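You operate a simulated robot arm through the tools that you are given. There is no shell and no other tool. Be economical: measure what you need, move in short steps, check, and stop when the job is done.

Carry out the task below with a simulated robot arm. There is one attempt and no reset: what you move stays moved.

JOB
Dust the marked patch on the flap, wax it and close the tin.
Fine: duster first, then the wax pad; both go back where they lay.

It is judged by the outcome, as a careful person would: the job done as asked, and still so three seconds after it is handed in. It fails if anything else is knocked over, pushed out of place, dropped, spilled or broken.

ROBOT AND FRAMES
A 7-joint arm with a two-finger parallel gripper, fixed in place. Base frame: the origin is at the foot of the arm, x ahead of it, y to its left, z up; the work surface is at about z = 75.8. Lengths are in cm, angles in degrees, forces in N, time in s.
With the tool pointing down near the work surface it reaches from about 34 to 78 cm from the base axis. Its first joint turns from -166.0 to 166.0 degrees. Payload 3.91 kg.
Tool frame: the origin (TCP) lies between the finger pads and is the grasp point; the fingertips stand 3 cm ahead of it; z points along the fingers, y is the line along which they close. The gripper opens to 11 cm. The fingers are 2 cm wide and 1 cm thick; the gripper's body (4.8 by 11.2 cm) begins 5.5 cm behind the TCP.
Orientation is told as [roll, pitch, yaw] about the base's x, y, z axes, in that order, counted from this pose: with the fingers straight down and closing along the base's y, the tool's x points along the base's -x, its y along +y and its z along -z.

CONTROLS
- The arm moves only by the tool play_rows. Its argument "targets" is a list of rows, each an object (a shift or turn left out is 0, a gripper value left out holds the last) with "translation": the shift along the tool's x, y, z in cm, a list of three; "delta_rot": the turn, a rotation vector about the tool's x, y, z in degrees, a list of three; "hand": the opening in per cent of the stroke, from 0 (shut) to 100 (fully open). In form: [{"translation": [dx, dy, dz], "delta_rot": [rx, ry, rz], "hand": hand}, ...]. A call has 1 to 20 rows; each row is the pose to reach, as a shift and turn from the pose commanded when the call began, along the tool's axes at that moment. A row lasts 0.2 s, in which the tool goes at most 5 cm and 8.6 degrees; a call with a longer step from one row to the next is refused whole, and so is a gripper value outside its range. Where a pose cannot be reached the arm comes as near as it can. A force on the tool above 40 N (or 10 N above the force at the start of the call, whichever is more), or a blocked arm, ends the call early, and 0.2 s more pass. The fingers move at their own pace (about 15.3 cm/s each) and stop on an object; they squeeze with about 24 N. The grip force told is the motor's: it shows also when the fingers shut on nothing. Time passes only in rows, and 0.2 s behind the last, so rows that repeat a pose let the fingers close. It gives the time, the measured TCP pose, the force on the tool (base axes), the opening and the grip force at its end, in the units of the frame above (readings bear some noise).
- Cameras (640 x 400 px; columns grow to the right, rows downward): "scene" is fixed at [5.08, 65.16, 151.02]; the picture's right is [-1.00, 0.02, 0.00], its down [0.02, 0.97, -0.23] and it looks along [-0.01, -0.23, -0.97] (base axes); focal length 305 px, centre (320, 200). "wrist" rides on the gripper at [7.7, 0.7, -11.4] in the tool frame; the picture's right is [-0.09, 1.00, 0.00], its down [-0.80, -0.07, -0.59] and it looks along [-0.59, -0.05, 0.80] (tool axes); focal length 270 px, centre (320, 200). There is no depth. A picture from a camera that has moved, and an enlarged one, comes with that camera's place and axes in the base frame and with its lens.
- capture(camera): a new picture of that camera. It takes no simulated time.
- slide_trunk(by): slides the trunk up (or, below 0, down) by that many cm; the arm rides with it, the base frame stays. It gives what a move gives, with no picture.
- close_up(camera, box): a new picture of the part [left, top, right, bottom] of that camera's present view, enlarged. It takes no simulated time.
- sign_off(): hands the job in; it is judged then, once.

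Go step by step. Nothing tells you positions but the pictures and the camera data: compare them with the known pose of the tool, close in by small moves and look again before you grip or let go. The budget is 120 turns and 76 pictures, counting those below and the enlarged ones. Unless the task says otherwise, let go and move clear before handing in, and close with one line.

The tools are called after "Emit:" as a command line: name --argument value ..., lists and objects as JSON in quotes. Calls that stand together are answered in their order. play_rows: Moves the arm, as the interface text tells. Its arguments: {"type":"object","properties":{"targets":{"type":"array","items":{"type":"object","properties":{"translation":{"type":"array","items":{"type":"number"}},"delta_rot":{"type":"array","items":{"type":"number"}},"hand":{"type":"number"}}}}},"required":["targets"]} The other tools are called the same way: slide_trunk (by) slides the trunk up or down; capture (camera) takes a picture; close_up (camera, box) takes an enlarged picture of a part of a camera's view; sign_off () hands the job in.

At the start:

```text
clock: 0.0
tcp_pos: [28.84, 39.18, 106.13]
ee_rot: [0.0, 0.0, 0.0]
contact_force: [-0.3, 0.7, 0.4]
opening: 10.99
grasp_force: 0.2
trunk travel left (down, up): [-55.0, 6.0]
```

scene: 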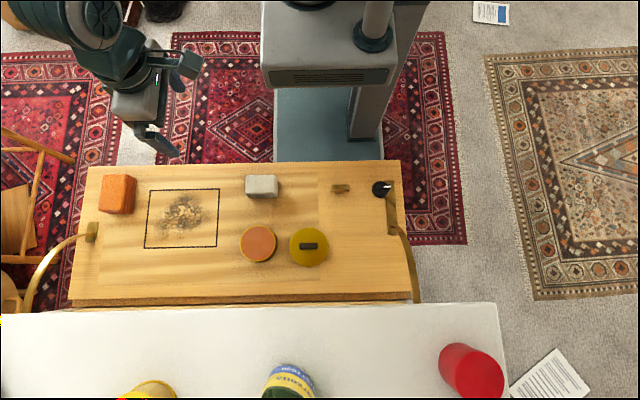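
wrist: 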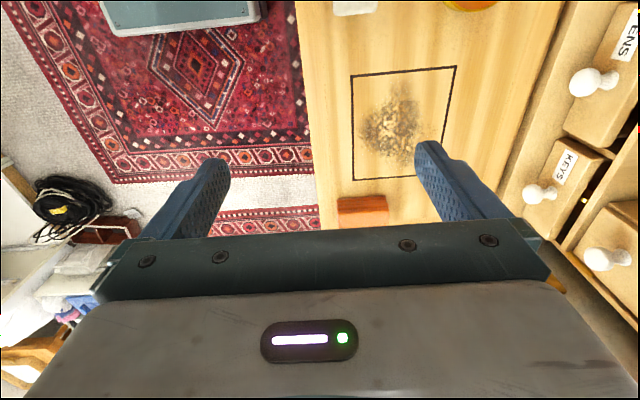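

I see a desk flap with a marked square patch, an orange block, a grey-white block, an open round tin and a lid with a knob. I'll look closer before deciding which is which.

Emit:
close_up --camera "scene" --box '[70, 150, 250, 262]'

Emit:
close_up --camera "scene" --box '[225, 160, 405, 272]'

Emit:
close_up --camera "scene" --box '[0, 150, 460, 400]'

```text
3.56 times, centred on (160, 206) of scene
camera zoom: at [5.08, 65.16, 151.02], right [-1.0, 0.02, 0.0], down [0.02, 0.97, -0.23], along [-0.01, -0.23, -0.97], focal length 1083 px, centre (889, 179)
```

zoom: 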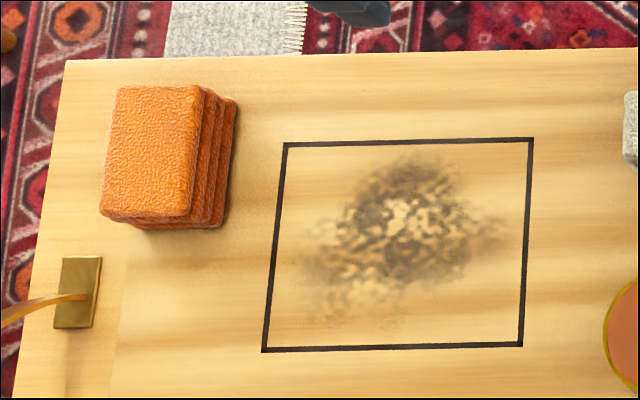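

```text
3.56 times, centred on (315, 216) of scene
camera zoom: at [5.08, 65.16, 151.02], right [-1.0, 0.02, 0.0], down [0.02, 0.97, -0.23], along [-0.01, -0.23, -0.97], focal length 1083 px, centre (338, 143)
```

zoom: 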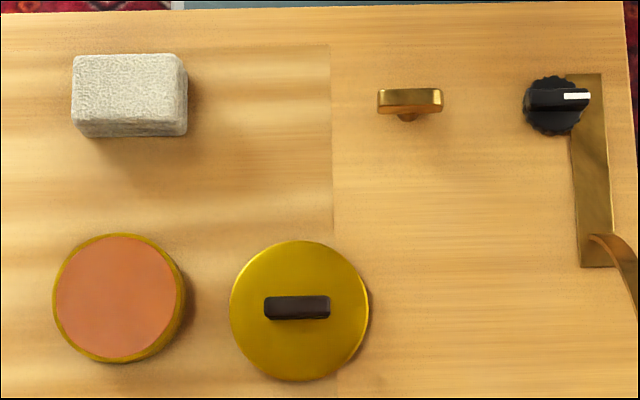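

```text
1.39 times, centred on (230, 275) of scene
camera zoom: at [5.08, 65.16, 151.02], right [-1.0, 0.02, 0.0], down [0.02, 0.97, -0.23], along [-0.01, -0.23, -0.97], focal length 424 px, centre (445, 96)
```

zoom: 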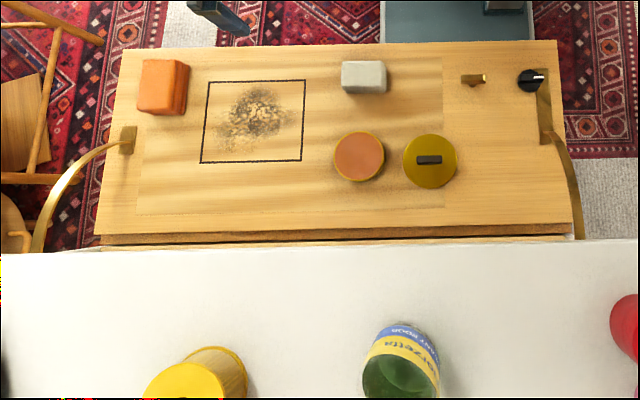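

The orange folded cloth is surely the duster: about x 52–58, y 41–50, 4.5 cm tall. The pale felt block is the wax pad at about (18.6, 44.2), the open tin is near (19, 58), and its lid is near (7, 59). I'll move above the duster and turn the gripper to close across its short side.

Emit:
play_rows --targets '[{"translation": [-2.19, 0.52, 0.92], "delta_rot": [0, 0, -7.5], "hand": 100}, {"translation": [-4.38, 1.03, 1.83], "delta_rot": [0, 0, -15]}, {"translation": [-6.58, 1.55, 2.75], "delta_rot": [0, 0, -22.5]}, {"translation": [-8.77, 2.07, 3.67], "delta_rot": [0, 0, -30]}, {"translation": [-10.96, 2.58, 4.58], "delta_rot": [0, 0, -37.5]}, {"translation": [-13.15, 3.1, 5.5], "delta_rot": [0, 0, -45]}, {"translation": [-15.34, 3.62, 6.42], "delta_rot": [0, 0, -52.5]}, {"translation": [-17.53, 4.13, 7.33], "delta_rot": [0, 0, -60]}, {"translation": [-19.73, 4.65, 8.25], "delta_rot": [0, 0, -67.5]}, {"translation": [-21.92, 5.17, 9.17], "delta_rot": [0, 0, -75]}, {"translation": [-24.11, 5.68, 10.08], "delta_rot": [0, 0, -82.5]}, {"translation": [-26.3, 6.2, 11], "delta_rot": [0, 0, -90]}]'

Emit:
capture --camera "wrist"

Emit:
capture --camera "scene"

```text
clock: 2.6
tcp_pos: [55.16, 45.52, 94.94]
ee_rot: [0.1, 0.1, 90.1]
contact_force: [0.7, 0.3, -0.1]
opening: 11.0
grasp_force: 0.1
trunk travel left (down, up): [-55.0, 6.0]
```

```text
70 pictures are left
camera wrist: at [54.44, 38.04, 106.59], right [-1.0, 0.09, 0.0], down [0.07, 0.8, 0.59], along [0.05, 0.59, -0.8], focal length 270 px, centre (320, 200)
```

wrist: 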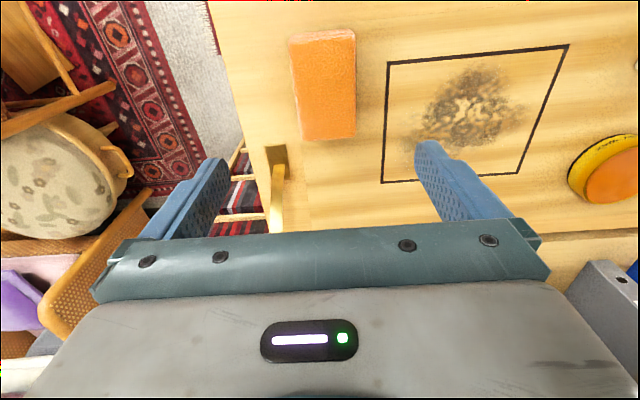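

```text
69 pictures are left
```

scene: 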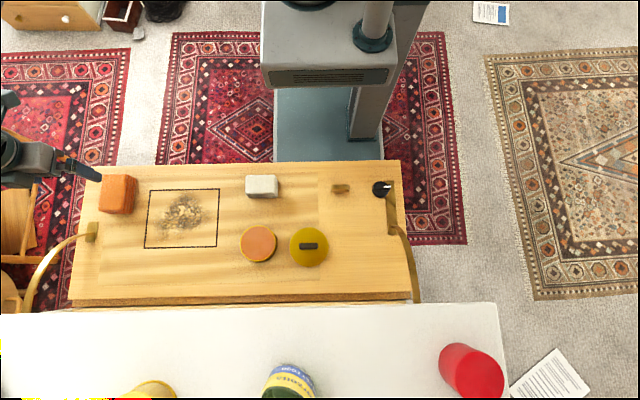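

Arm is above the duster, whose centre I now put at about (54.6, 45.0). I'll descend partway and check.

Emit:
play_rows --targets '[{"translation": [0.4, 0.5, 3]}, {"translation": [0.5, 0.56, 6.5]}, {"translation": [0.5, 0.56, 9.5]}, {"translation": [0.5, 0.56, 11]}]'

Emit:
capture --camera "wrist"

Emit:
close_up --camera "scene" --box '[60, 130, 240, 242]'

```text
clock: 3.6
tcp_pos: [54.32, 44.85, 84.16]
ee_rot: [0.0, 0.0, 89.9]
contact_force: [0.1, -0.7, -0.1]
opening: 11.0
grasp_force: 0.0
trunk travel left (down, up): [-55.0, 6.0]
```

```text
68 pictures are left
camera wrist: at [53.75, 37.38, 95.71], right [-1.0, 0.09, 0.0], down [0.07, 0.8, 0.59], along [0.05, 0.59, -0.8], focal length 270 px, centre (320, 200)
```

wrist: 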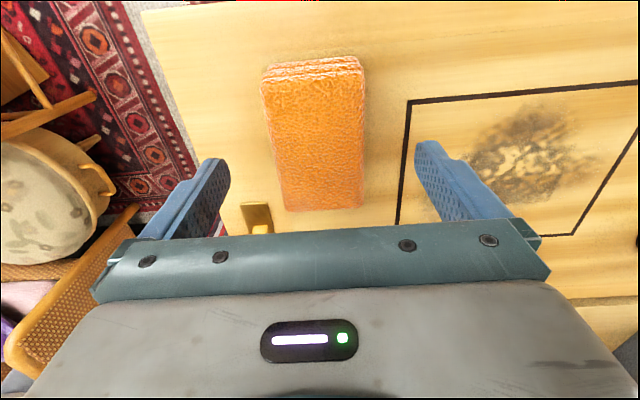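

```text
3.56 times, centred on (150, 186) of scene
camera zoom: at [5.08, 65.16, 151.02], right [-1.0, 0.02, 0.0], down [0.02, 0.97, -0.23], along [-0.01, -0.23, -0.97], focal length 1083 px, centre (924, 250)
```

zoom: 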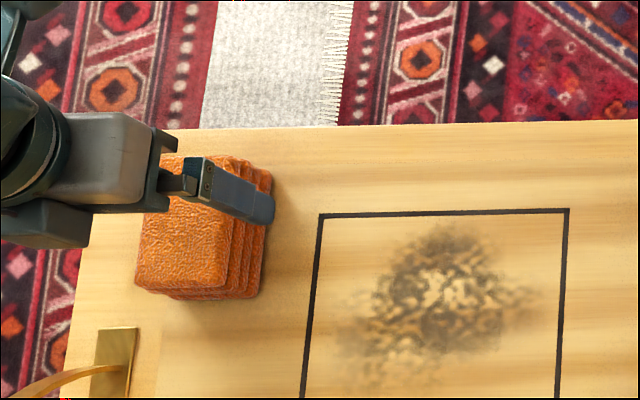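

Fingers straddle the duster with good margins. I'll lower so the tips stay about 1 cm above the flap, and close.

Emit:
play_rows --targets '[{"translation": [0, 0, 2.2]}, {"translation": [0, 0, 4.3]}, {"translation": [0, 0, 4.3], "hand": 0}, {"translation": [0, 0, 4.3]}, {"translation": [0, 0, 4.3]}, {"translation": [0, 0, 4.3]}]'

Emit:
capture --camera "wrist"

```text
clock: 5.0
tcp_pos: [54.44, 44.99, 79.94]
ee_rot: [0.0, 0.1, 90.0]
contact_force: [-0.9, 0.6, -0.6]
opening: 5.94
grasp_force: 24.0
trunk travel left (down, up): [-55.0, 6.0]
```

```text
66 pictures are left
camera wrist: at [53.82, 37.44, 91.32], right [-1.0, 0.09, 0.0], down [0.07, 0.8, 0.59], along [0.05, 0.59, -0.8], focal length 270 px, centre (320, 200)
```

wrist: 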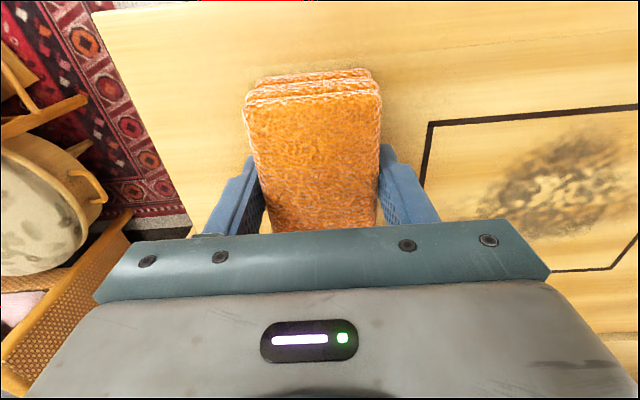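

Gripped at 5.9 cm with full force. Lift and check.

Emit:
play_rows --targets '[{"translation": [0, 0, -1.5]}, {"translation": [0, 0, -5]}, {"translation": [0, 0, -5]}]'

Emit:
close_up --camera "scene" --box '[60, 130, 240, 242]'

Emit:
capture --camera "wrist"

```text
clock: 5.8
tcp_pos: [54.56, 45.04, 84.82]
ee_rot: [0.1, 0.1, 90.0]
contact_force: [0.0, -0.1, 0.1]
opening: 0.0
grasp_force: 24.2
trunk travel left (down, up): [-55.0, 6.0]
```

```text
3.56 times, centred on (150, 186) of scene
camera zoom: at [5.08, 65.16, 151.02], right [-1.0, 0.02, 0.0], down [0.02, 0.97, -0.23], along [-0.01, -0.23, -0.97], focal length 1083 px, centre (924, 250)
```

zoom: 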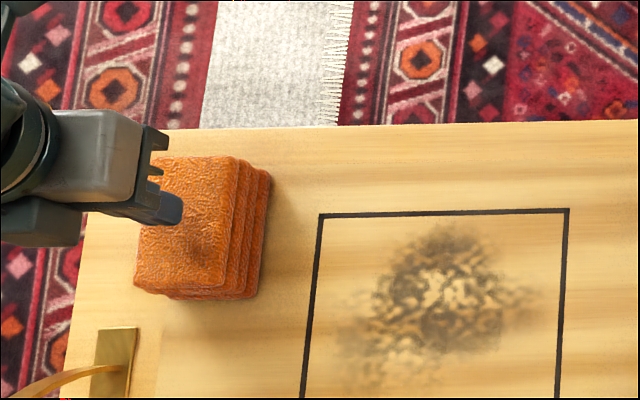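

```text
64 pictures are left
camera wrist: at [53.88, 37.42, 96.29], right [-1.0, 0.09, 0.0], down [0.07, 0.8, 0.59], along [0.05, 0.59, -0.8], focal length 270 px, centre (320, 200)
```

wrist: 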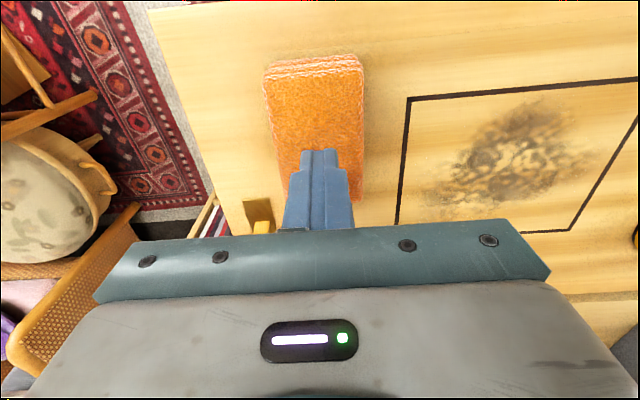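

The duster slipped out of the grip during a quick lift; it seems still in place. I'll reopen, grip lower and lift slowly.

Emit:
play_rows --targets '[{"translation": [0, 0, -1], "hand": 100}, {"translation": [0, 0, -1]}, {"translation": [0, 0, -1]}, {"translation": [0, 0, -1]}, {"translation": [0, 0, 1]}, {"translation": [0, 0, 3.5]}, {"translation": [0, 0, 5.5]}, {"translation": [0, 0, 5.5], "hand": 0}, {"translation": [0, 0, 5.5]}, {"translation": [0, 0, 5.5]}, {"translation": [0, 0, 5.5]}, {"translation": [0, 0, 5.5]}, {"translation": [0, 0, 5.5]}]'

Emit:
play_rows --targets '[{"translation": [0, 0, -0.1]}, {"translation": [0, 0, -0.2]}, {"translation": [0, 0, -0.35]}, {"translation": [0, 0, -0.5]}, {"translation": [0, 0, -0.5]}]'

Emit:
capture --camera "wrist"

Emit:
close_up --camera "scene" --box '[60, 130, 240, 242]'

```text
clock: 8.6
tcp_pos: [54.6, 44.85, 79.2]
ee_rot: [0.0, 0.0, 90.0]
contact_force: [1.1, 0.1, 0.5]
opening: 5.94
grasp_force: 24.5
trunk travel left (down, up): [-55.0, 6.0]
```

```text
clock: 9.8
tcp_pos: [54.49, 44.9, 79.69]
ee_rot: [0.0, 0.0, 90.0]
contact_force: [-0.4, -0.5, 0.2]
opening: 5.91
grasp_force: 24.0
trunk travel left (down, up): [-55.0, 6.0]
```

```text
63 pictures are left
camera wrist: at [53.87, 37.37, 91.26], right [-1.0, 0.09, 0.0], down [0.07, 0.8, 0.59], along [0.05, 0.59, -0.8], focal length 270 px, centre (320, 200)
```

wrist: 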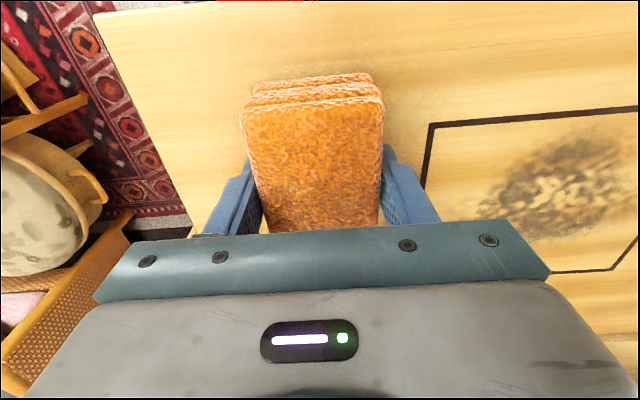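

```text
3.56 times, centred on (150, 186) of scene
camera zoom: at [5.08, 65.16, 151.02], right [-1.0, 0.02, 0.0], down [0.02, 0.97, -0.23], along [-0.01, -0.23, -0.97], focal length 1083 px, centre (924, 250)
```

zoom: 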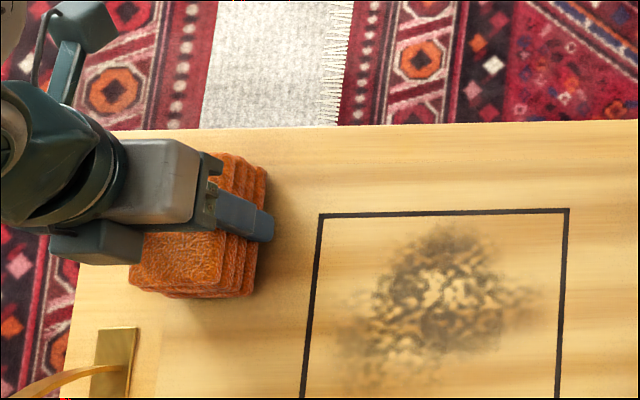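

It seems to be coming up this time. I'll keep lifting slowly.

Emit:
play_rows --targets '[{"translation": [0, 0, -0.2]}, {"translation": [0, 0, -0.5]}, {"translation": [0, 0, -0.9]}, {"translation": [0, 0, -1.3]}, {"translation": [0, 0, -1.5]}, {"translation": [0, 0, -1.5]}]'

Emit:
capture --camera "wrist"

Emit:
close_up --camera "scene" --box '[60, 130, 240, 242]'

```text
clock: 11.2
tcp_pos: [54.44, 44.83, 81.27]
ee_rot: [0.0, 0.0, 90.1]
contact_force: [0.9, 0.1, -0.4]
opening: 5.92
grasp_force: 24.2
trunk travel left (down, up): [-55.0, 6.0]
```

```text
61 pictures are left
camera wrist: at [53.77, 37.37, 92.78], right [-1.0, 0.09, 0.0], down [0.07, 0.8, 0.59], along [0.05, 0.59, -0.8], focal length 270 px, centre (320, 200)
```

wrist: 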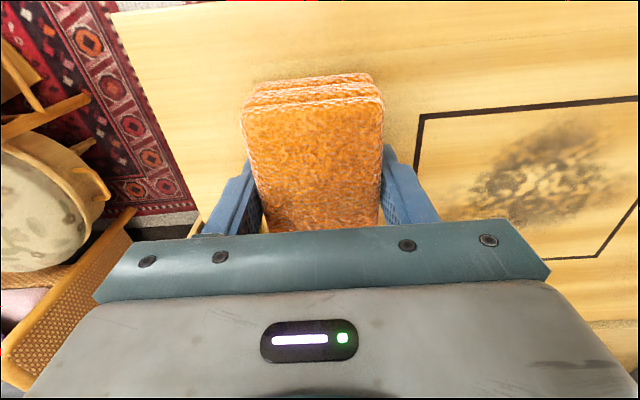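

```text
3.56 times, centred on (150, 186) of scene
camera zoom: at [5.08, 65.16, 151.02], right [-1.0, 0.02, 0.0], down [0.02, 0.97, -0.23], along [-0.01, -0.23, -0.97], focal length 1083 px, centre (924, 250)
```

zoom: 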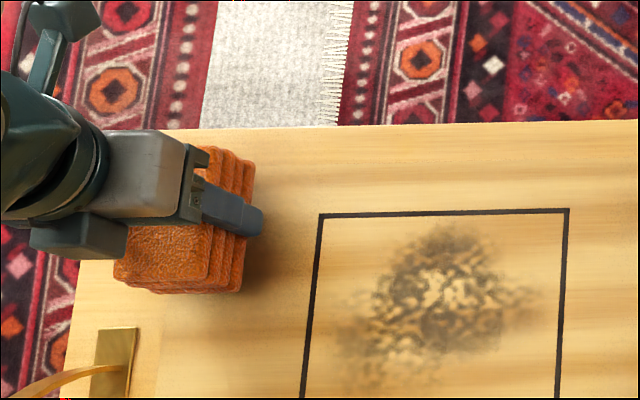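

The duster is held firmly when moved gently (it rests on the flap at TCP z ≈ 79.33). Carry it to the patch's near-left corner and set it down to contact.

Emit:
play_rows --targets '[{"translation": [-0.1, 0.4, 0]}, {"translation": [-0.4, 1.3, 0]}, {"translation": [-0.8, 2.6, 0]}, {"translation": [-1.2, 4.0, 0]}, {"translation": [-1.6, 5.4, 0]}, {"translation": [-2.0, 6.8, 0]}, {"translation": [-2.4, 8.1, 0]}, {"translation": [-2.7, 9.1, 0]}, {"translation": [-2.9, 9.58, 0]}, {"translation": [-2.9, 9.58, 0.5]}, {"translation": [-2.9, 9.58, 1.1]}, {"translation": [-2.9, 9.58, 1.6]}, {"translation": [-2.9, 9.58, 1.9]}, {"translation": [-2.9, 9.58, 2.05]}, {"translation": [-2.9, 9.58, 2.05]}]'

Emit:
capture --camera "wrist"

Emit:
close_up --camera "scene" --box '[60, 150, 240, 262]'

```text
clock: 14.4
tcp_pos: [44.8, 47.84, 79.17]
ee_rot: [0.0, -0.1, 89.9]
contact_force: [0.5, 0.5, 0.2]
opening: 5.89
grasp_force: 23.9
trunk travel left (down, up): [-55.0, 6.0]
```

```text
59 pictures are left
camera wrist: at [44.19, 40.27, 90.7], right [-1.0, 0.09, 0.0], down [0.07, 0.8, 0.59], along [0.05, 0.59, -0.8], focal length 270 px, centre (320, 200)
```

wrist: 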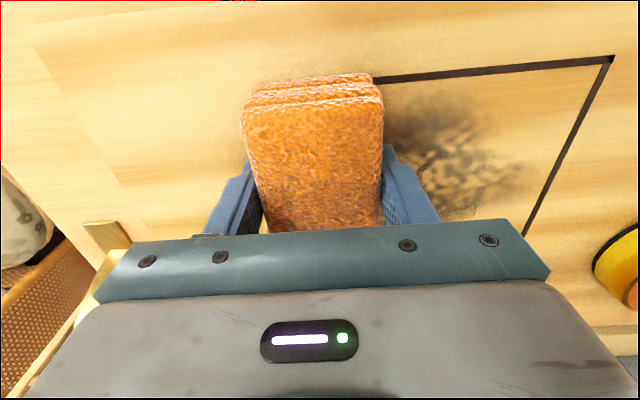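

```text
3.56 times, centred on (150, 206) of scene
camera zoom: at [5.08, 65.16, 151.02], right [-1.0, 0.02, 0.0], down [0.02, 0.97, -0.23], along [-0.01, -0.23, -0.97], focal length 1083 px, centre (924, 179)
```

zoom: 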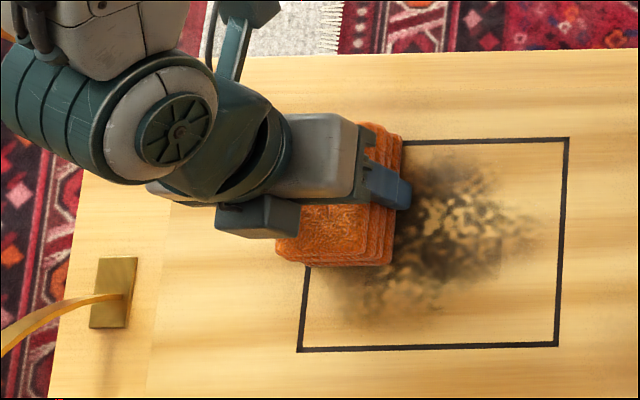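

No contact force yet, so press down in small steps.

Emit:
play_rows --targets '[{"translation": [0, 0, 0.1]}, {"translation": [0, 0, 0.2]}, {"translation": [0, 0, 0.2]}]'

```text
clock: 15.2
tcp_pos: [44.84, 47.94, 79.13]
ee_rot: [-0.1, -0.1, 89.9]
contact_force: [-0.7, -1.3, 9.9]
opening: 5.96
grasp_force: 23.8
trunk travel left (down, up): [-55.0, 6.0]
```

About 10 N, good contact. Start wiping: stroke across the patch.

Emit:
play_rows --targets '[{"translation": [0, 0.4, -0.06]}, {"translation": [0, 1.3, -0.06]}, {"translation": [0, 2.5, -0.06]}, {"translation": [0, 3.7, -0.06]}, {"translation": [0, 4.9, -0.06]}, {"translation": [0, 6.1, -0.06]}, {"translation": [0, 7.3, -0.06]}, {"translation": [0, 8.5, -0.06]}, {"translation": [0, 9.7, -0.06]}, {"translation": [0, 10.9, -0.06]}, {"translation": [0, 11.9, -0.06]}, {"translation": [0, 12.4, -0.06]}, {"translation": [-0.5, 12.4, -0.06]}, {"translation": [-1.5, 12.4, -0.06]}, {"translation": [-2.5, 12.4, -0.06]}, {"translation": [-3.2, 12.4, -0.06]}, {"translation": [-3.5, 12.4, -0.06]}]'

Emit:
capture --camera "scene"

Emit:
capture --camera "wrist"

```text
clock: 18.8
tcp_pos: [32.51, 51.3, 79.2]
ee_rot: [0.0, 0.0, 89.9]
contact_force: [0.2, -4.6, 8.8]
opening: 5.95
grasp_force: 23.6
trunk travel left (down, up): [-55.0, 6.0]
```

```text
57 pictures are left
```

scene: 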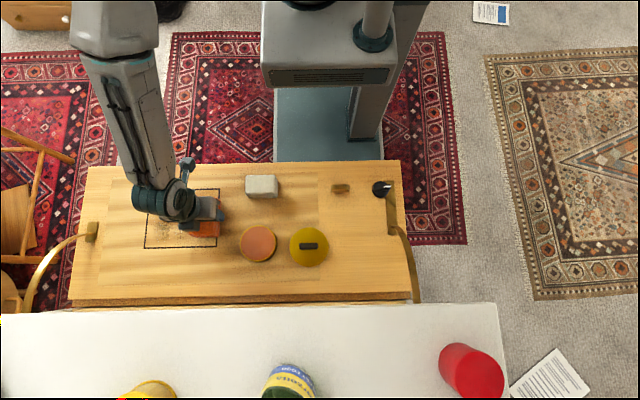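

```text
56 pictures are left
camera wrist: at [31.82, 43.77, 90.67], right [-1.0, 0.09, 0.0], down [0.07, 0.8, 0.59], along [0.05, 0.59, -0.8], focal length 270 px, centre (320, 200)
```

wrist: 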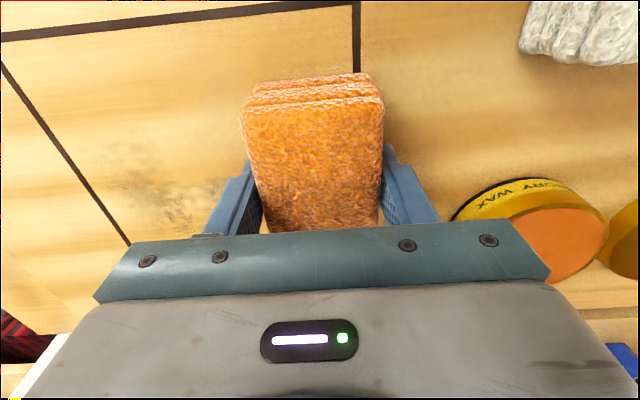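

Wiping clears the dust well. Continue back at y≈51 and step to y≈54.5.

Emit:
play_rows --targets '[{"translation": [0, -0.4, 0]}, {"translation": [0, -1.3, 0]}, {"translation": [0, -2.5, 0]}, {"translation": [0, -3.7, 0]}, {"translation": [0, -4.9, 0]}, {"translation": [0, -6.1, 0]}, {"translation": [0, -7.3, 0]}, {"translation": [0, -8.5, 0]}, {"translation": [0, -9.7, 0]}, {"translation": [0, -10.9, 0]}, {"translation": [0, -11.9, 0]}, {"translation": [0, -12.4, 0]}, {"translation": [-0.5, -12.4, 0]}, {"translation": [-1.5, -12.4, 0]}, {"translation": [-2.5, -12.4, 0]}, {"translation": [-3.2, -12.4, 0]}, {"translation": [-3.4, -12.4, 0]}]'

Emit:
play_rows --targets '[{"translation": [0, 0.4, 0]}, {"translation": [0, 1.3, 0]}, {"translation": [0, 2.5, 0]}, {"translation": [0, 3.7, 0]}, {"translation": [0, 4.9, 0]}, {"translation": [0, 6.1, 0]}, {"translation": [0, 7.3, 0]}, {"translation": [0, 8.5, 0]}, {"translation": [0, 9.7, 0]}, {"translation": [0, 10.9, 0]}, {"translation": [0, 11.9, 0]}, {"translation": [0, 12.4, 0]}]'

Emit:
close_up --camera "scene" --box '[80, 160, 260, 272]'

Emit:
capture --camera "wrist"

```text
clock: 22.4
tcp_pos: [44.85, 54.73, 79.01]
ee_rot: [0.1, 0.1, 90.1]
contact_force: [-0.1, -1.8, 1.4]
opening: 5.93
grasp_force: 24.5
trunk travel left (down, up): [-55.0, 6.0]
```

```text
clock: 25.0
tcp_pos: [32.68, 54.74, 79.09]
ee_rot: [-0.1, -0.2, 89.9]
contact_force: [8.2, -1.2, 16.3]
opening: 5.93
grasp_force: 24.0
trunk travel left (down, up): [-55.0, 6.0]
```

```text
3.56 times, centred on (170, 216) of scene
camera zoom: at [5.08, 65.16, 151.02], right [-1.0, 0.02, 0.0], down [0.02, 0.97, -0.23], along [-0.01, -0.23, -0.97], focal length 1083 px, centre (853, 143)
```

zoom: 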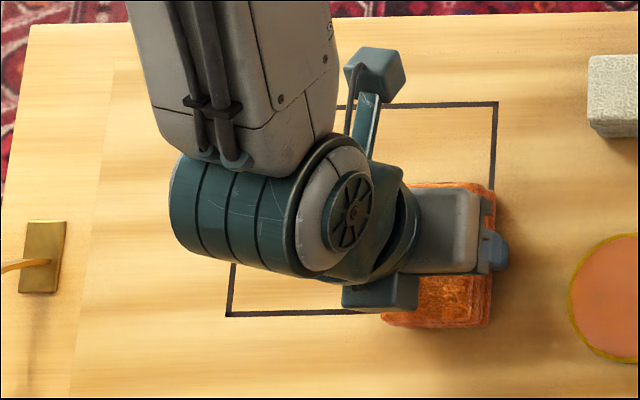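

```text
54 pictures are left
camera wrist: at [32.0, 47.21, 90.63], right [-1.0, 0.09, 0.0], down [0.07, 0.8, 0.6], along [0.05, 0.59, -0.8], focal length 270 px, centre (320, 200)
```

wrist: 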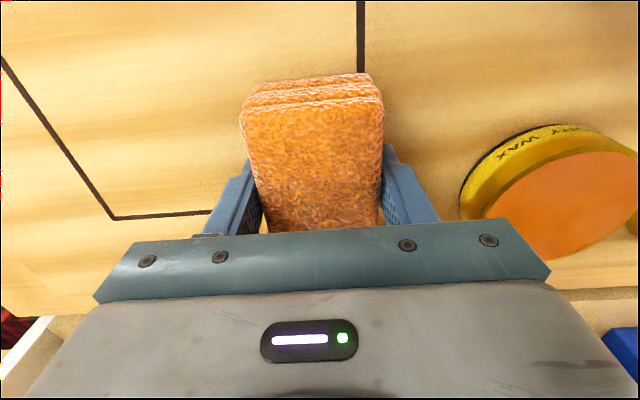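

The patch looks clean. Lift gently and carry the duster back to its spot (54.6, 44.9).

Emit:
play_rows --targets '[{"translation": [0, 0, -0.2]}, {"translation": [0, 0, -0.6]}, {"translation": [0, 0, -1.2]}, {"translation": [0, 0, -1.9]}, {"translation": [0, 0, -2.4]}, {"translation": [0, 0, -2.6]}, {"translation": [0.22, -0.5, -2.6]}, {"translation": [0.67, -1.5, -2.6]}, {"translation": [1.34, -3.0, -2.6]}, {"translation": [2.01, -4.5, -2.6]}, {"translation": [2.68, -6.0, -2.6]}, {"translation": [3.35, -7.5, -2.6]}, {"translation": [4.02, -9.0, -2.6]}, {"translation": [4.69, -10.5, -2.6]}, {"translation": [5.36, -12.0, -2.6]}, {"translation": [6.03, -13.5, -2.6]}, {"translation": [6.7, -15.0, -2.6]}, {"translation": [7.37, -16.5, -2.6]}, {"translation": [7.82, -17.5, -2.6]}, {"translation": [8.04, -18, -2.6]}]'

Emit:
play_rows --targets '[{"translation": [0.2, -0.5, 0]}, {"translation": [0.7, -1.5, 0]}, {"translation": [1.2, -2.7, 0]}, {"translation": [1.6, -3.6, 0]}, {"translation": [1.78, -3.98, 0]}, {"translation": [1.78, -3.98, 0]}]'

Emit:
capture --camera "wrist"

Emit:
close_up --camera "scene" --box '[60, 130, 240, 242]'

```text
clock: 29.2
tcp_pos: [50.62, 46.62, 81.72]
ee_rot: [0.1, 0.0, 90.0]
contact_force: [0.7, 0.1, -0.1]
opening: 5.94
grasp_force: 24.0
trunk travel left (down, up): [-55.0, 6.0]
```

```text
clock: 30.6
tcp_pos: [54.48, 44.88, 81.51]
ee_rot: [0.0, 0.1, 89.8]
contact_force: [-0.4, 0.1, 0.6]
opening: 5.93
grasp_force: 24.3
trunk travel left (down, up): [-55.0, 6.0]
```

```text
53 pictures are left
camera wrist: at [53.9, 37.39, 93.06], right [-1.0, 0.09, 0.0], down [0.07, 0.8, 0.59], along [0.05, 0.59, -0.8], focal length 270 px, centre (320, 200)
```

wrist: 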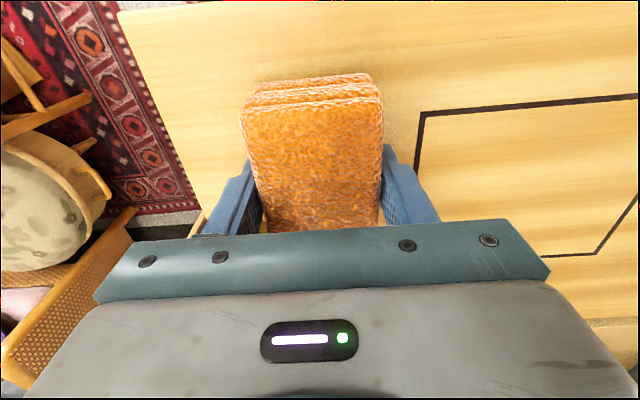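

```text
3.56 times, centred on (150, 186) of scene
camera zoom: at [5.08, 65.16, 151.02], right [-1.0, 0.02, 0.0], down [0.02, 0.97, -0.23], along [-0.01, -0.23, -0.97], focal length 1083 px, centre (924, 250)
```

zoom: 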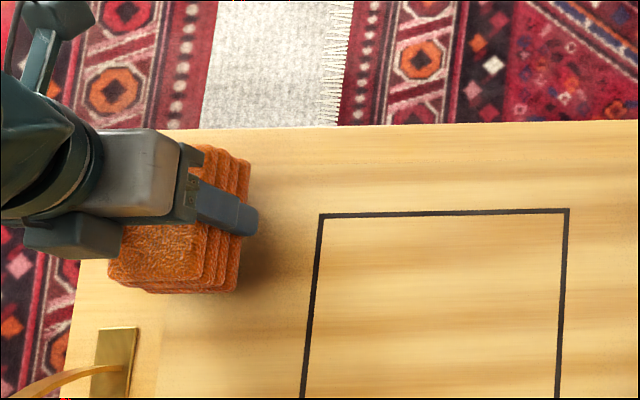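

Patch is clean and the duster hovers over its original spot. Lower until it touches.

Emit:
play_rows --targets '[{"translation": [0, 0, 0.4]}, {"translation": [0, 0, 1.0]}, {"translation": [0, 0, 1.6]}, {"translation": [0, 0, 2.1]}, {"translation": [0, 0, 2.35]}, {"translation": [0, 0, 2.45]}, {"translation": [0, 0, 2.5]}, {"translation": [0, 0, 2.5]}]'

```text
clock: 32.4
tcp_pos: [54.71, 44.9, 79.35]
ee_rot: [0.0, 0.0, 90.0]
contact_force: [0.4, 0.6, -1.0]
opening: 5.94
grasp_force: 23.7
trunk travel left (down, up): [-55.0, 6.0]
```

Emit:
play_rows --targets '[{"translation": [0, 0, 0.06]}, {"translation": [0, 0, 0.12]}, {"translation": [0, 0, 0.12]}]'

```text
clock: 33.2
tcp_pos: [54.52, 45.01, 79.17]
ee_rot: [0.0, 0.1, 89.9]
contact_force: [0.8, 0.8, 2.1]
opening: 5.95
grasp_force: 23.5
trunk travel left (down, up): [-55.0, 6.0]
```

Light contact. Release and rise straight up.

Emit:
play_rows --targets '[{"translation": [0, 0, 0], "hand": 100}, {"translation": [0, 0, 0]}, {"translation": [0, 0, 0]}, {"translation": [0, 0, 0]}, {"translation": [0, 0, -2]}, {"translation": [0, 0, -5]}, {"translation": [0, 0, -9]}, {"translation": [0, 0, -13]}, {"translation": [0, 0, -16]}]'

Emit:
capture --camera "wrist"

Emit:
close_up --camera "scene" --box '[70, 150, 250, 262]'

```text
clock: 35.2
tcp_pos: [54.31, 44.91, 95.4]
ee_rot: [0.0, 0.0, 89.9]
contact_force: [-0.7, 0.2, 0.1]
opening: 11.0
grasp_force: 0.0
trunk travel left (down, up): [-55.0, 6.0]
```

```text
51 pictures are left
camera wrist: at [53.62, 37.46, 106.86], right [-1.0, 0.09, 0.0], down [0.07, 0.8, 0.59], along [0.05, 0.59, -0.8], focal length 270 px, centre (320, 200)
```

wrist: 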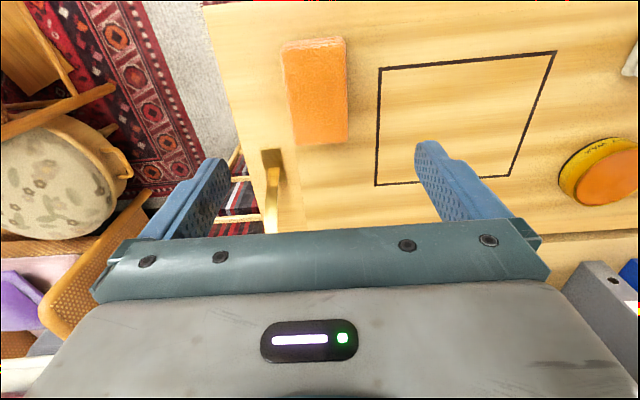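

```text
3.56 times, centred on (160, 206) of scene
camera zoom: at [5.08, 65.16, 151.02], right [-1.0, 0.02, 0.0], down [0.02, 0.97, -0.23], along [-0.01, -0.23, -0.97], focal length 1083 px, centre (889, 179)
```

zoom: 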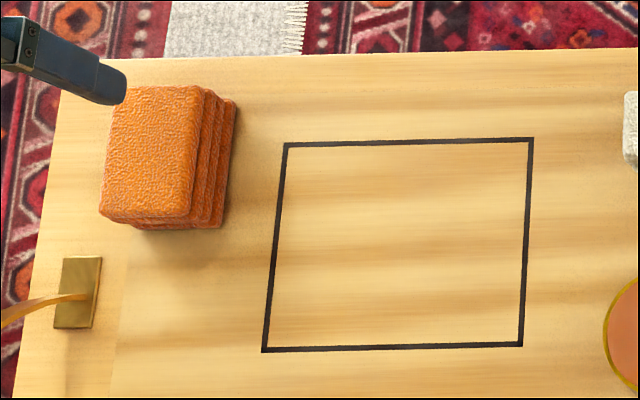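

The duster is back exactly where it lay and the patch is clean. Next, move above the wax pad.

Emit:
play_rows --targets '[{"translation": [0.1, 1.5, 0]}, {"translation": [0.2, 5, 0]}, {"translation": [0.3, 9, 0]}, {"translation": [0.4, 13, 0]}, {"translation": [0.5, 17, 0]}, {"translation": [0.6, 21, 0]}, {"translation": [0.7, 25, 0]}, {"translation": [0.7, 29, 0]}, {"translation": [0.7, 33, 0]}, {"translation": [0.7, 35.5, 0]}, {"translation": [0.7, 36, 0]}]'

Emit:
capture --camera "wrist"

Emit:
capture --camera "scene"

```text
clock: 37.6
tcp_pos: [18.45, 44.18, 95.06]
ee_rot: [0.0, 0.0, 89.9]
contact_force: [0.1, -1.0, 0.6]
opening: 10.98
grasp_force: 0.0
trunk travel left (down, up): [-55.0, 6.0]
```

```text
49 pictures are left
camera wrist: at [17.75, 36.64, 106.55], right [-1.0, 0.09, 0.0], down [0.07, 0.8, 0.59], along [0.05, 0.59, -0.8], focal length 270 px, centre (320, 200)
```

wrist: 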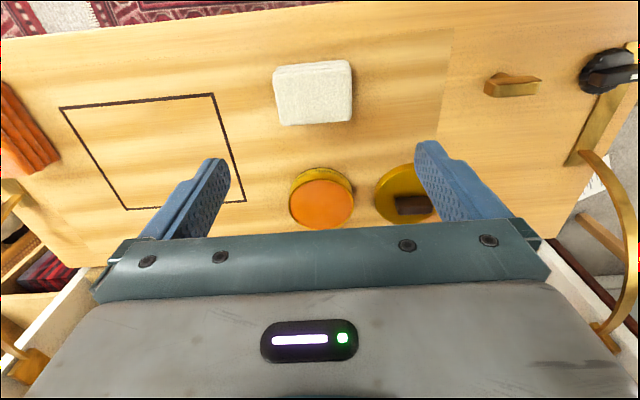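

```text
48 pictures are left
```

scene: 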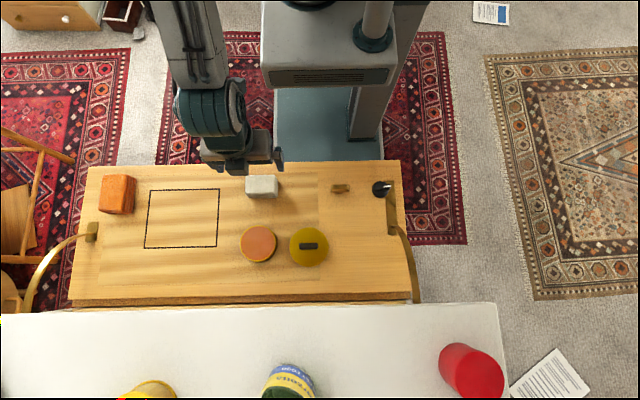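

Pad centre refined to about (18.9, 43.85), 7 × 5 cm. Descend partway and check.

Emit:
play_rows --targets '[{"translation": [0.2, -0.2, 3]}, {"translation": [0.33, -0.32, 7]}, {"translation": [0.33, -0.32, 10]}, {"translation": [0.33, -0.32, 11]}]'

Emit:
capture --camera "wrist"

Emit:
close_up --camera "scene" --box '[200, 150, 380, 262]'

```text
clock: 38.6
tcp_pos: [18.93, 44.01, 84.23]
ee_rot: [-0.1, -0.1, 90.0]
contact_force: [-0.5, 0.1, 0.7]
opening: 10.99
grasp_force: 0.1
trunk travel left (down, up): [-55.0, 6.0]
```

```text
47 pictures are left
camera wrist: at [18.32, 36.47, 95.64], right [-1.0, 0.09, 0.0], down [0.07, 0.8, 0.59], along [0.05, 0.59, -0.8], focal length 270 px, centre (320, 200)
```

wrist: 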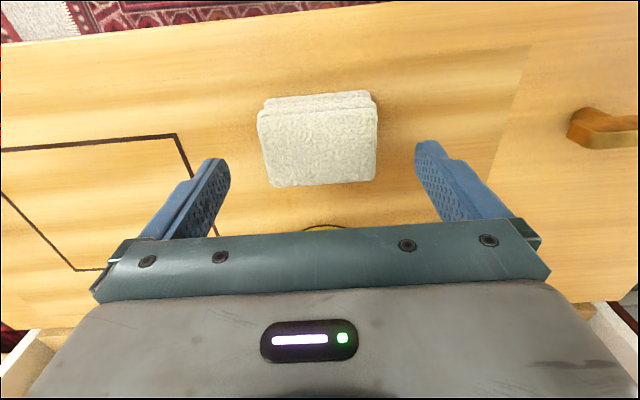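

```text
3.56 times, centred on (290, 206) of scene
camera zoom: at [5.08, 65.16, 151.02], right [-1.0, 0.02, 0.0], down [0.02, 0.97, -0.23], along [-0.01, -0.23, -0.97], focal length 1083 px, centre (427, 179)
```

zoom: 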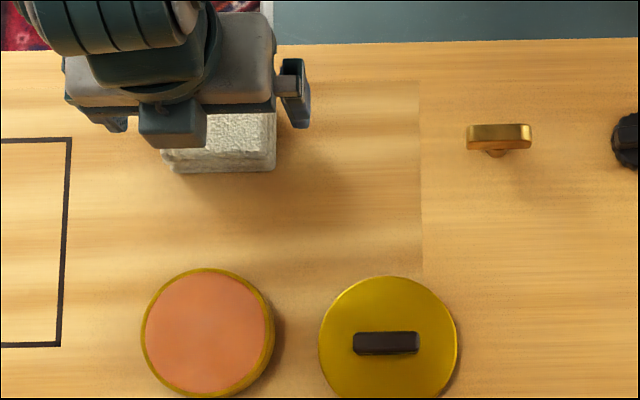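

Well centred. Lower and close.

Emit:
play_rows --targets '[{"translation": [0, 0, 2.2]}, {"translation": [0, 0, 4]}, {"translation": [0, 0, 4.5]}, {"translation": [0, 0, 4.5], "hand": 0}, {"translation": [0, 0, 4.5]}, {"translation": [0, 0, 4.5]}, {"translation": [0, 0, 4.5]}, {"translation": [0, 0, 4.5]}, {"translation": [0, 0, 4.5]}]'

Emit:
capture --camera "wrist"

Emit:
play_rows --targets '[{"translation": [0, 0, -0.1]}, {"translation": [0, 0, -0.3]}, {"translation": [0, 0, -0.6]}, {"translation": [0, 0, -1.0]}, {"translation": [0, 0, -1.3]}, {"translation": [0, 0, -1.5]}, {"translation": [0, 0, -1.5]}]'

Emit:
capture --camera "wrist"

```text
clock: 40.6
tcp_pos: [18.9, 43.93, 79.48]
ee_rot: [0.0, -0.1, 90.0]
contact_force: [0.3, -0.1, -0.8]
opening: 7.43
grasp_force: 24.1
trunk travel left (down, up): [-55.0, 6.0]
```

```text
45 pictures are left
camera wrist: at [18.25, 36.47, 91.1], right [-1.0, 0.09, 0.0], down [0.07, 0.8, 0.59], along [0.05, 0.59, -0.8], focal length 270 px, centre (320, 200)
```

wrist: 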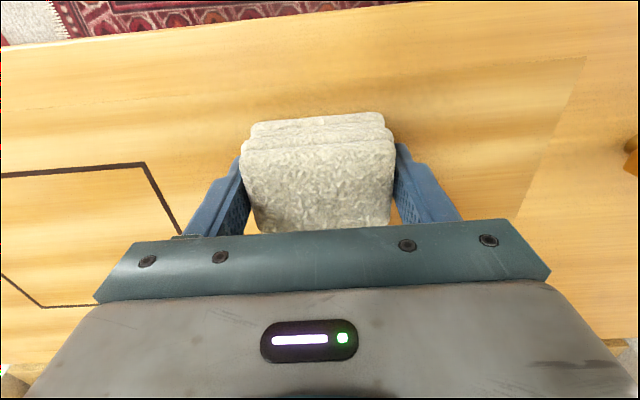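

```text
clock: 42.2
tcp_pos: [18.69, 43.79, 81.07]
ee_rot: [0.0, -0.1, 90.0]
contact_force: [-0.4, 0.4, -0.2]
opening: 7.45
grasp_force: 23.8
trunk travel left (down, up): [-55.0, 6.0]
```

```text
44 pictures are left
camera wrist: at [18.11, 36.35, 92.61], right [-1.0, 0.09, 0.0], down [0.07, 0.8, 0.59], along [0.05, 0.59, -0.8], focal length 270 px, centre (320, 200)
```

wrist: 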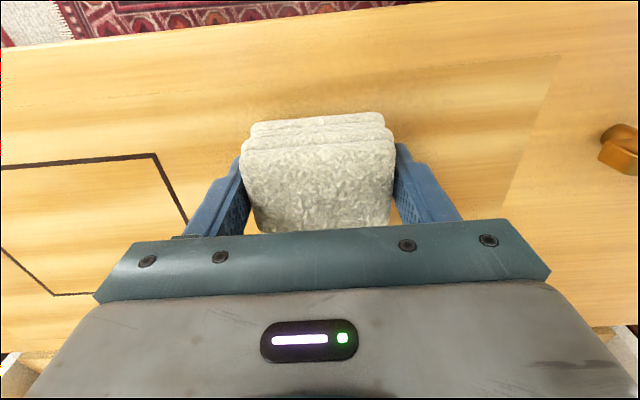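

The pad is held firmly (home TCP 18.91, 43.86, 79.62). Raise it a bit and carry it over the tin.

Emit:
play_rows --targets '[{"translation": [0, 0, -0.3]}, {"translation": [0, 0, -1.0]}, {"translation": [0, 0, -1.9]}, {"translation": [0, 0, -2.7]}, {"translation": [0, 0, -3.0]}, {"translation": [-0.4, 0, -3.0]}, {"translation": [-1.4, 0, -3.0]}, {"translation": [-2.8, -0.1, -3.0]}, {"translation": [-4.2, -0.1, -3.0]}, {"translation": [-5.6, -0.2, -3.0]}, {"translation": [-7.0, -0.2, -3.0]}, {"translation": [-8.4, -0.3, -3.0]}, {"translation": [-9.8, -0.3, -3.0]}, {"translation": [-11.2, -0.4, -3.0]}, {"translation": [-12.6, -0.4, -3.0]}, {"translation": [-13.7, -0.4, -3.0]}, {"translation": [-14.3, -0.4, -3.0]}, {"translation": [-14.5, -0.4, -3.0]}, {"translation": [-14.5, -0.4, -3.0]}]'

Emit:
capture --camera "wrist"

Emit:
close_up --camera "scene" --box '[200, 170, 380, 282]'

```text
clock: 46.2
tcp_pos: [19.11, 58.27, 83.97]
ee_rot: [0.0, 0.0, 90.0]
contact_force: [0.0, -0.6, -1.4]
opening: 7.43
grasp_force: 24.1
trunk travel left (down, up): [-55.0, 6.0]
```

```text
43 pictures are left
camera wrist: at [18.52, 50.8, 95.56], right [-1.0, 0.09, 0.0], down [0.07, 0.8, 0.59], along [0.05, 0.59, -0.8], focal length 270 px, centre (320, 200)
```

wrist: 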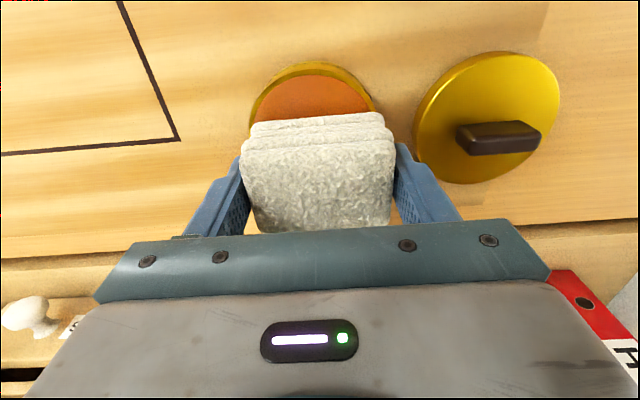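

```text
3.56 times, centred on (290, 226) of scene
camera zoom: at [5.08, 65.16, 151.02], right [-1.0, 0.02, 0.0], down [0.02, 0.97, -0.23], along [-0.01, -0.23, -0.97], focal length 1083 px, centre (427, 108)
```

zoom: 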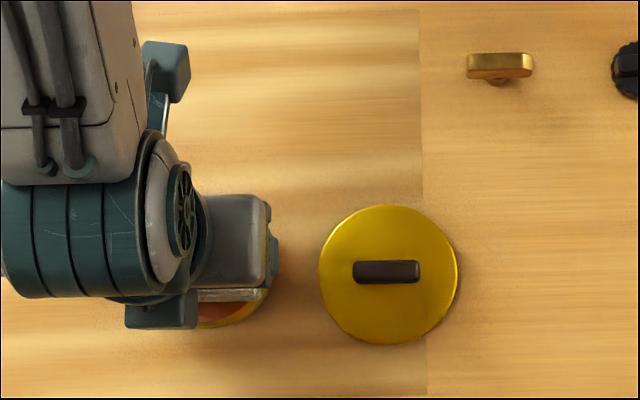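

The pad is centred over the wax tin. Lower to light contact with the wax.

Emit:
play_rows --targets '[{"translation": [0, -0.1, 0.4]}, {"translation": [0, -0.1, 0.9]}, {"translation": [0, -0.1, 1.3]}, {"translation": [0, -0.1, 1.5]}, {"translation": [0, -0.1, 1.6]}]'

```text
clock: 47.4
tcp_pos: [19.43, 58.49, 82.63]
ee_rot: [0.0, -0.1, 89.8]
contact_force: [0.8, 0.4, 9.1]
opening: 7.43
grasp_force: 23.7
trunk travel left (down, up): [-55.0, 6.0]
```

Contact with the wax at ~9 N. Hold briefly, then lift and look.

Emit:
play_rows --targets '[{"translation": [0, 0, 0]}, {"translation": [0, 0, 0.05]}, {"translation": [0, 0, 0.05]}, {"translation": [0, 0, 0]}, {"translation": [0, 0, -0.3]}, {"translation": [0, 0, -0.8]}, {"translation": [0, 0, -1.4]}, {"translation": [0, 0, -1.8]}, {"translation": [0, 0, -2.0]}]'

Emit:
capture --camera "wrist"

```text
clock: 49.4
tcp_pos: [19.29, 58.38, 84.33]
ee_rot: [0.0, 0.0, 90.0]
contact_force: [0.6, 0.0, -1.3]
opening: 7.45
grasp_force: 24.1
trunk travel left (down, up): [-55.0, 6.0]
```

```text
41 pictures are left
camera wrist: at [18.63, 50.91, 95.87], right [-1.0, 0.09, 0.0], down [0.07, 0.8, 0.59], along [0.05, 0.59, -0.8], focal length 270 px, centre (320, 200)
```

wrist: 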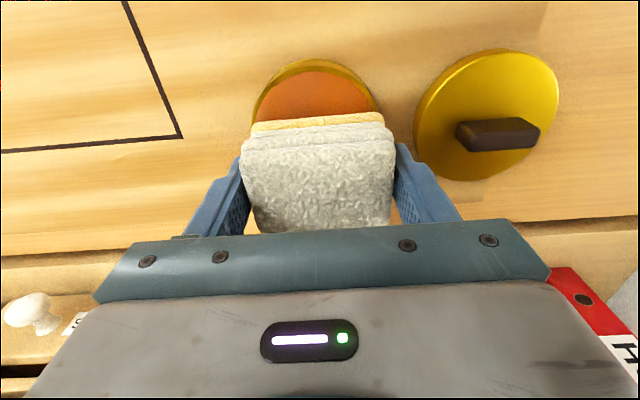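

The pad's underside is now coated with wax. Carry it to the patch's far corner (33.5, 56.2).

Emit:
play_rows --targets '[{"translation": [0.1, -0.4, 0]}, {"translation": [0.2, -1.3, 0]}, {"translation": [0.4, -2.6, 0]}, {"translation": [0.6, -4.0, 0]}, {"translation": [0.8, -5.4, 0]}, {"translation": [1.0, -6.8, 0]}, {"translation": [1.25, -8.2, 0]}, {"translation": [1.5, -9.6, 0]}, {"translation": [1.7, -11.0, 0]}, {"translation": [1.9, -12.4, 0]}, {"translation": [2.1, -13.6, 0]}, {"translation": [2.16, -14.1, 0.2]}, {"translation": [2.16, -14.1, 0.9]}, {"translation": [2.16, -14.1, 1.9]}, {"translation": [2.16, -14.1, 2.9]}, {"translation": [2.16, -14.1, 3.8]}, {"translation": [2.16, -14.1, 4.4]}, {"translation": [2.16, -14.1, 4.7]}, {"translation": [2.16, -14.1, 4.9]}]'

Emit:
play_rows --targets '[{"translation": [0, 0, 0.1]}, {"translation": [0, 0, 0.2]}, {"translation": [0, 0, 0.2]}]'

```text
clock: 53.4
tcp_pos: [33.41, 56.33, 79.52]
ee_rot: [-0.1, 0.1, 90.0]
contact_force: [0.4, -0.2, -0.5]
opening: 7.45
grasp_force: 24.0
trunk travel left (down, up): [-55.0, 6.0]
```

```text
clock: 54.2
tcp_pos: [33.46, 56.31, 79.53]
ee_rot: [-0.1, -0.2, 90.0]
contact_force: [0.7, -2.1, 17.2]
opening: 7.43
grasp_force: 23.4
trunk travel left (down, up): [-55.0, 6.0]
```

Contact at 17 N is a bit much; ease slightly and stroke across.

Emit:
play_rows --targets '[{"translation": [0, -0.4, -0.05]}, {"translation": [0, -1.3, -0.05]}, {"translation": [0, -2.5, -0.04]}, {"translation": [0, -3.7, -0.03]}, {"translation": [0, -4.9, -0.02]}, {"translation": [0, -6.1, -0.01]}, {"translation": [0, -7.3, 0]}, {"translation": [0, -8.5, 0]}, {"translation": [0, -9.7, 0.01]}, {"translation": [0, -10.7, 0.02]}, {"translation": [0, -11.2, 0.02]}, {"translation": [0.5, -11.2, 0.02]}, {"translation": [1.5, -11.2, 0.02]}, {"translation": [2.5, -11.2, 0.02]}, {"translation": [3.0, -11.2, 0.02]}, {"translation": [3.3, -11.2, 0.02]}]'

Emit:
capture --camera "wrist"

```text
clock: 57.6
tcp_pos: [44.62, 53.02, 79.48]
ee_rot: [-0.1, -0.1, 90.0]
contact_force: [0.7, 7.6, 17.3]
opening: 7.45
grasp_force: 23.8
trunk travel left (down, up): [-55.0, 6.0]
```

```text
40 pictures are left
camera wrist: at [43.97, 45.43, 91.03], right [-1.0, 0.09, 0.0], down [0.07, 0.8, 0.6], along [0.05, 0.59, -0.8], focal length 270 px, centre (320, 200)
```

wrist: 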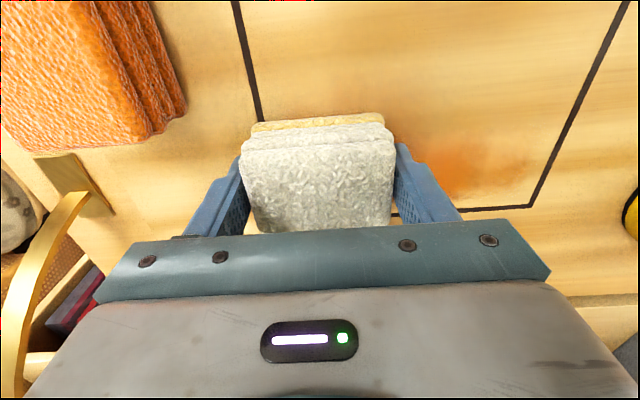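

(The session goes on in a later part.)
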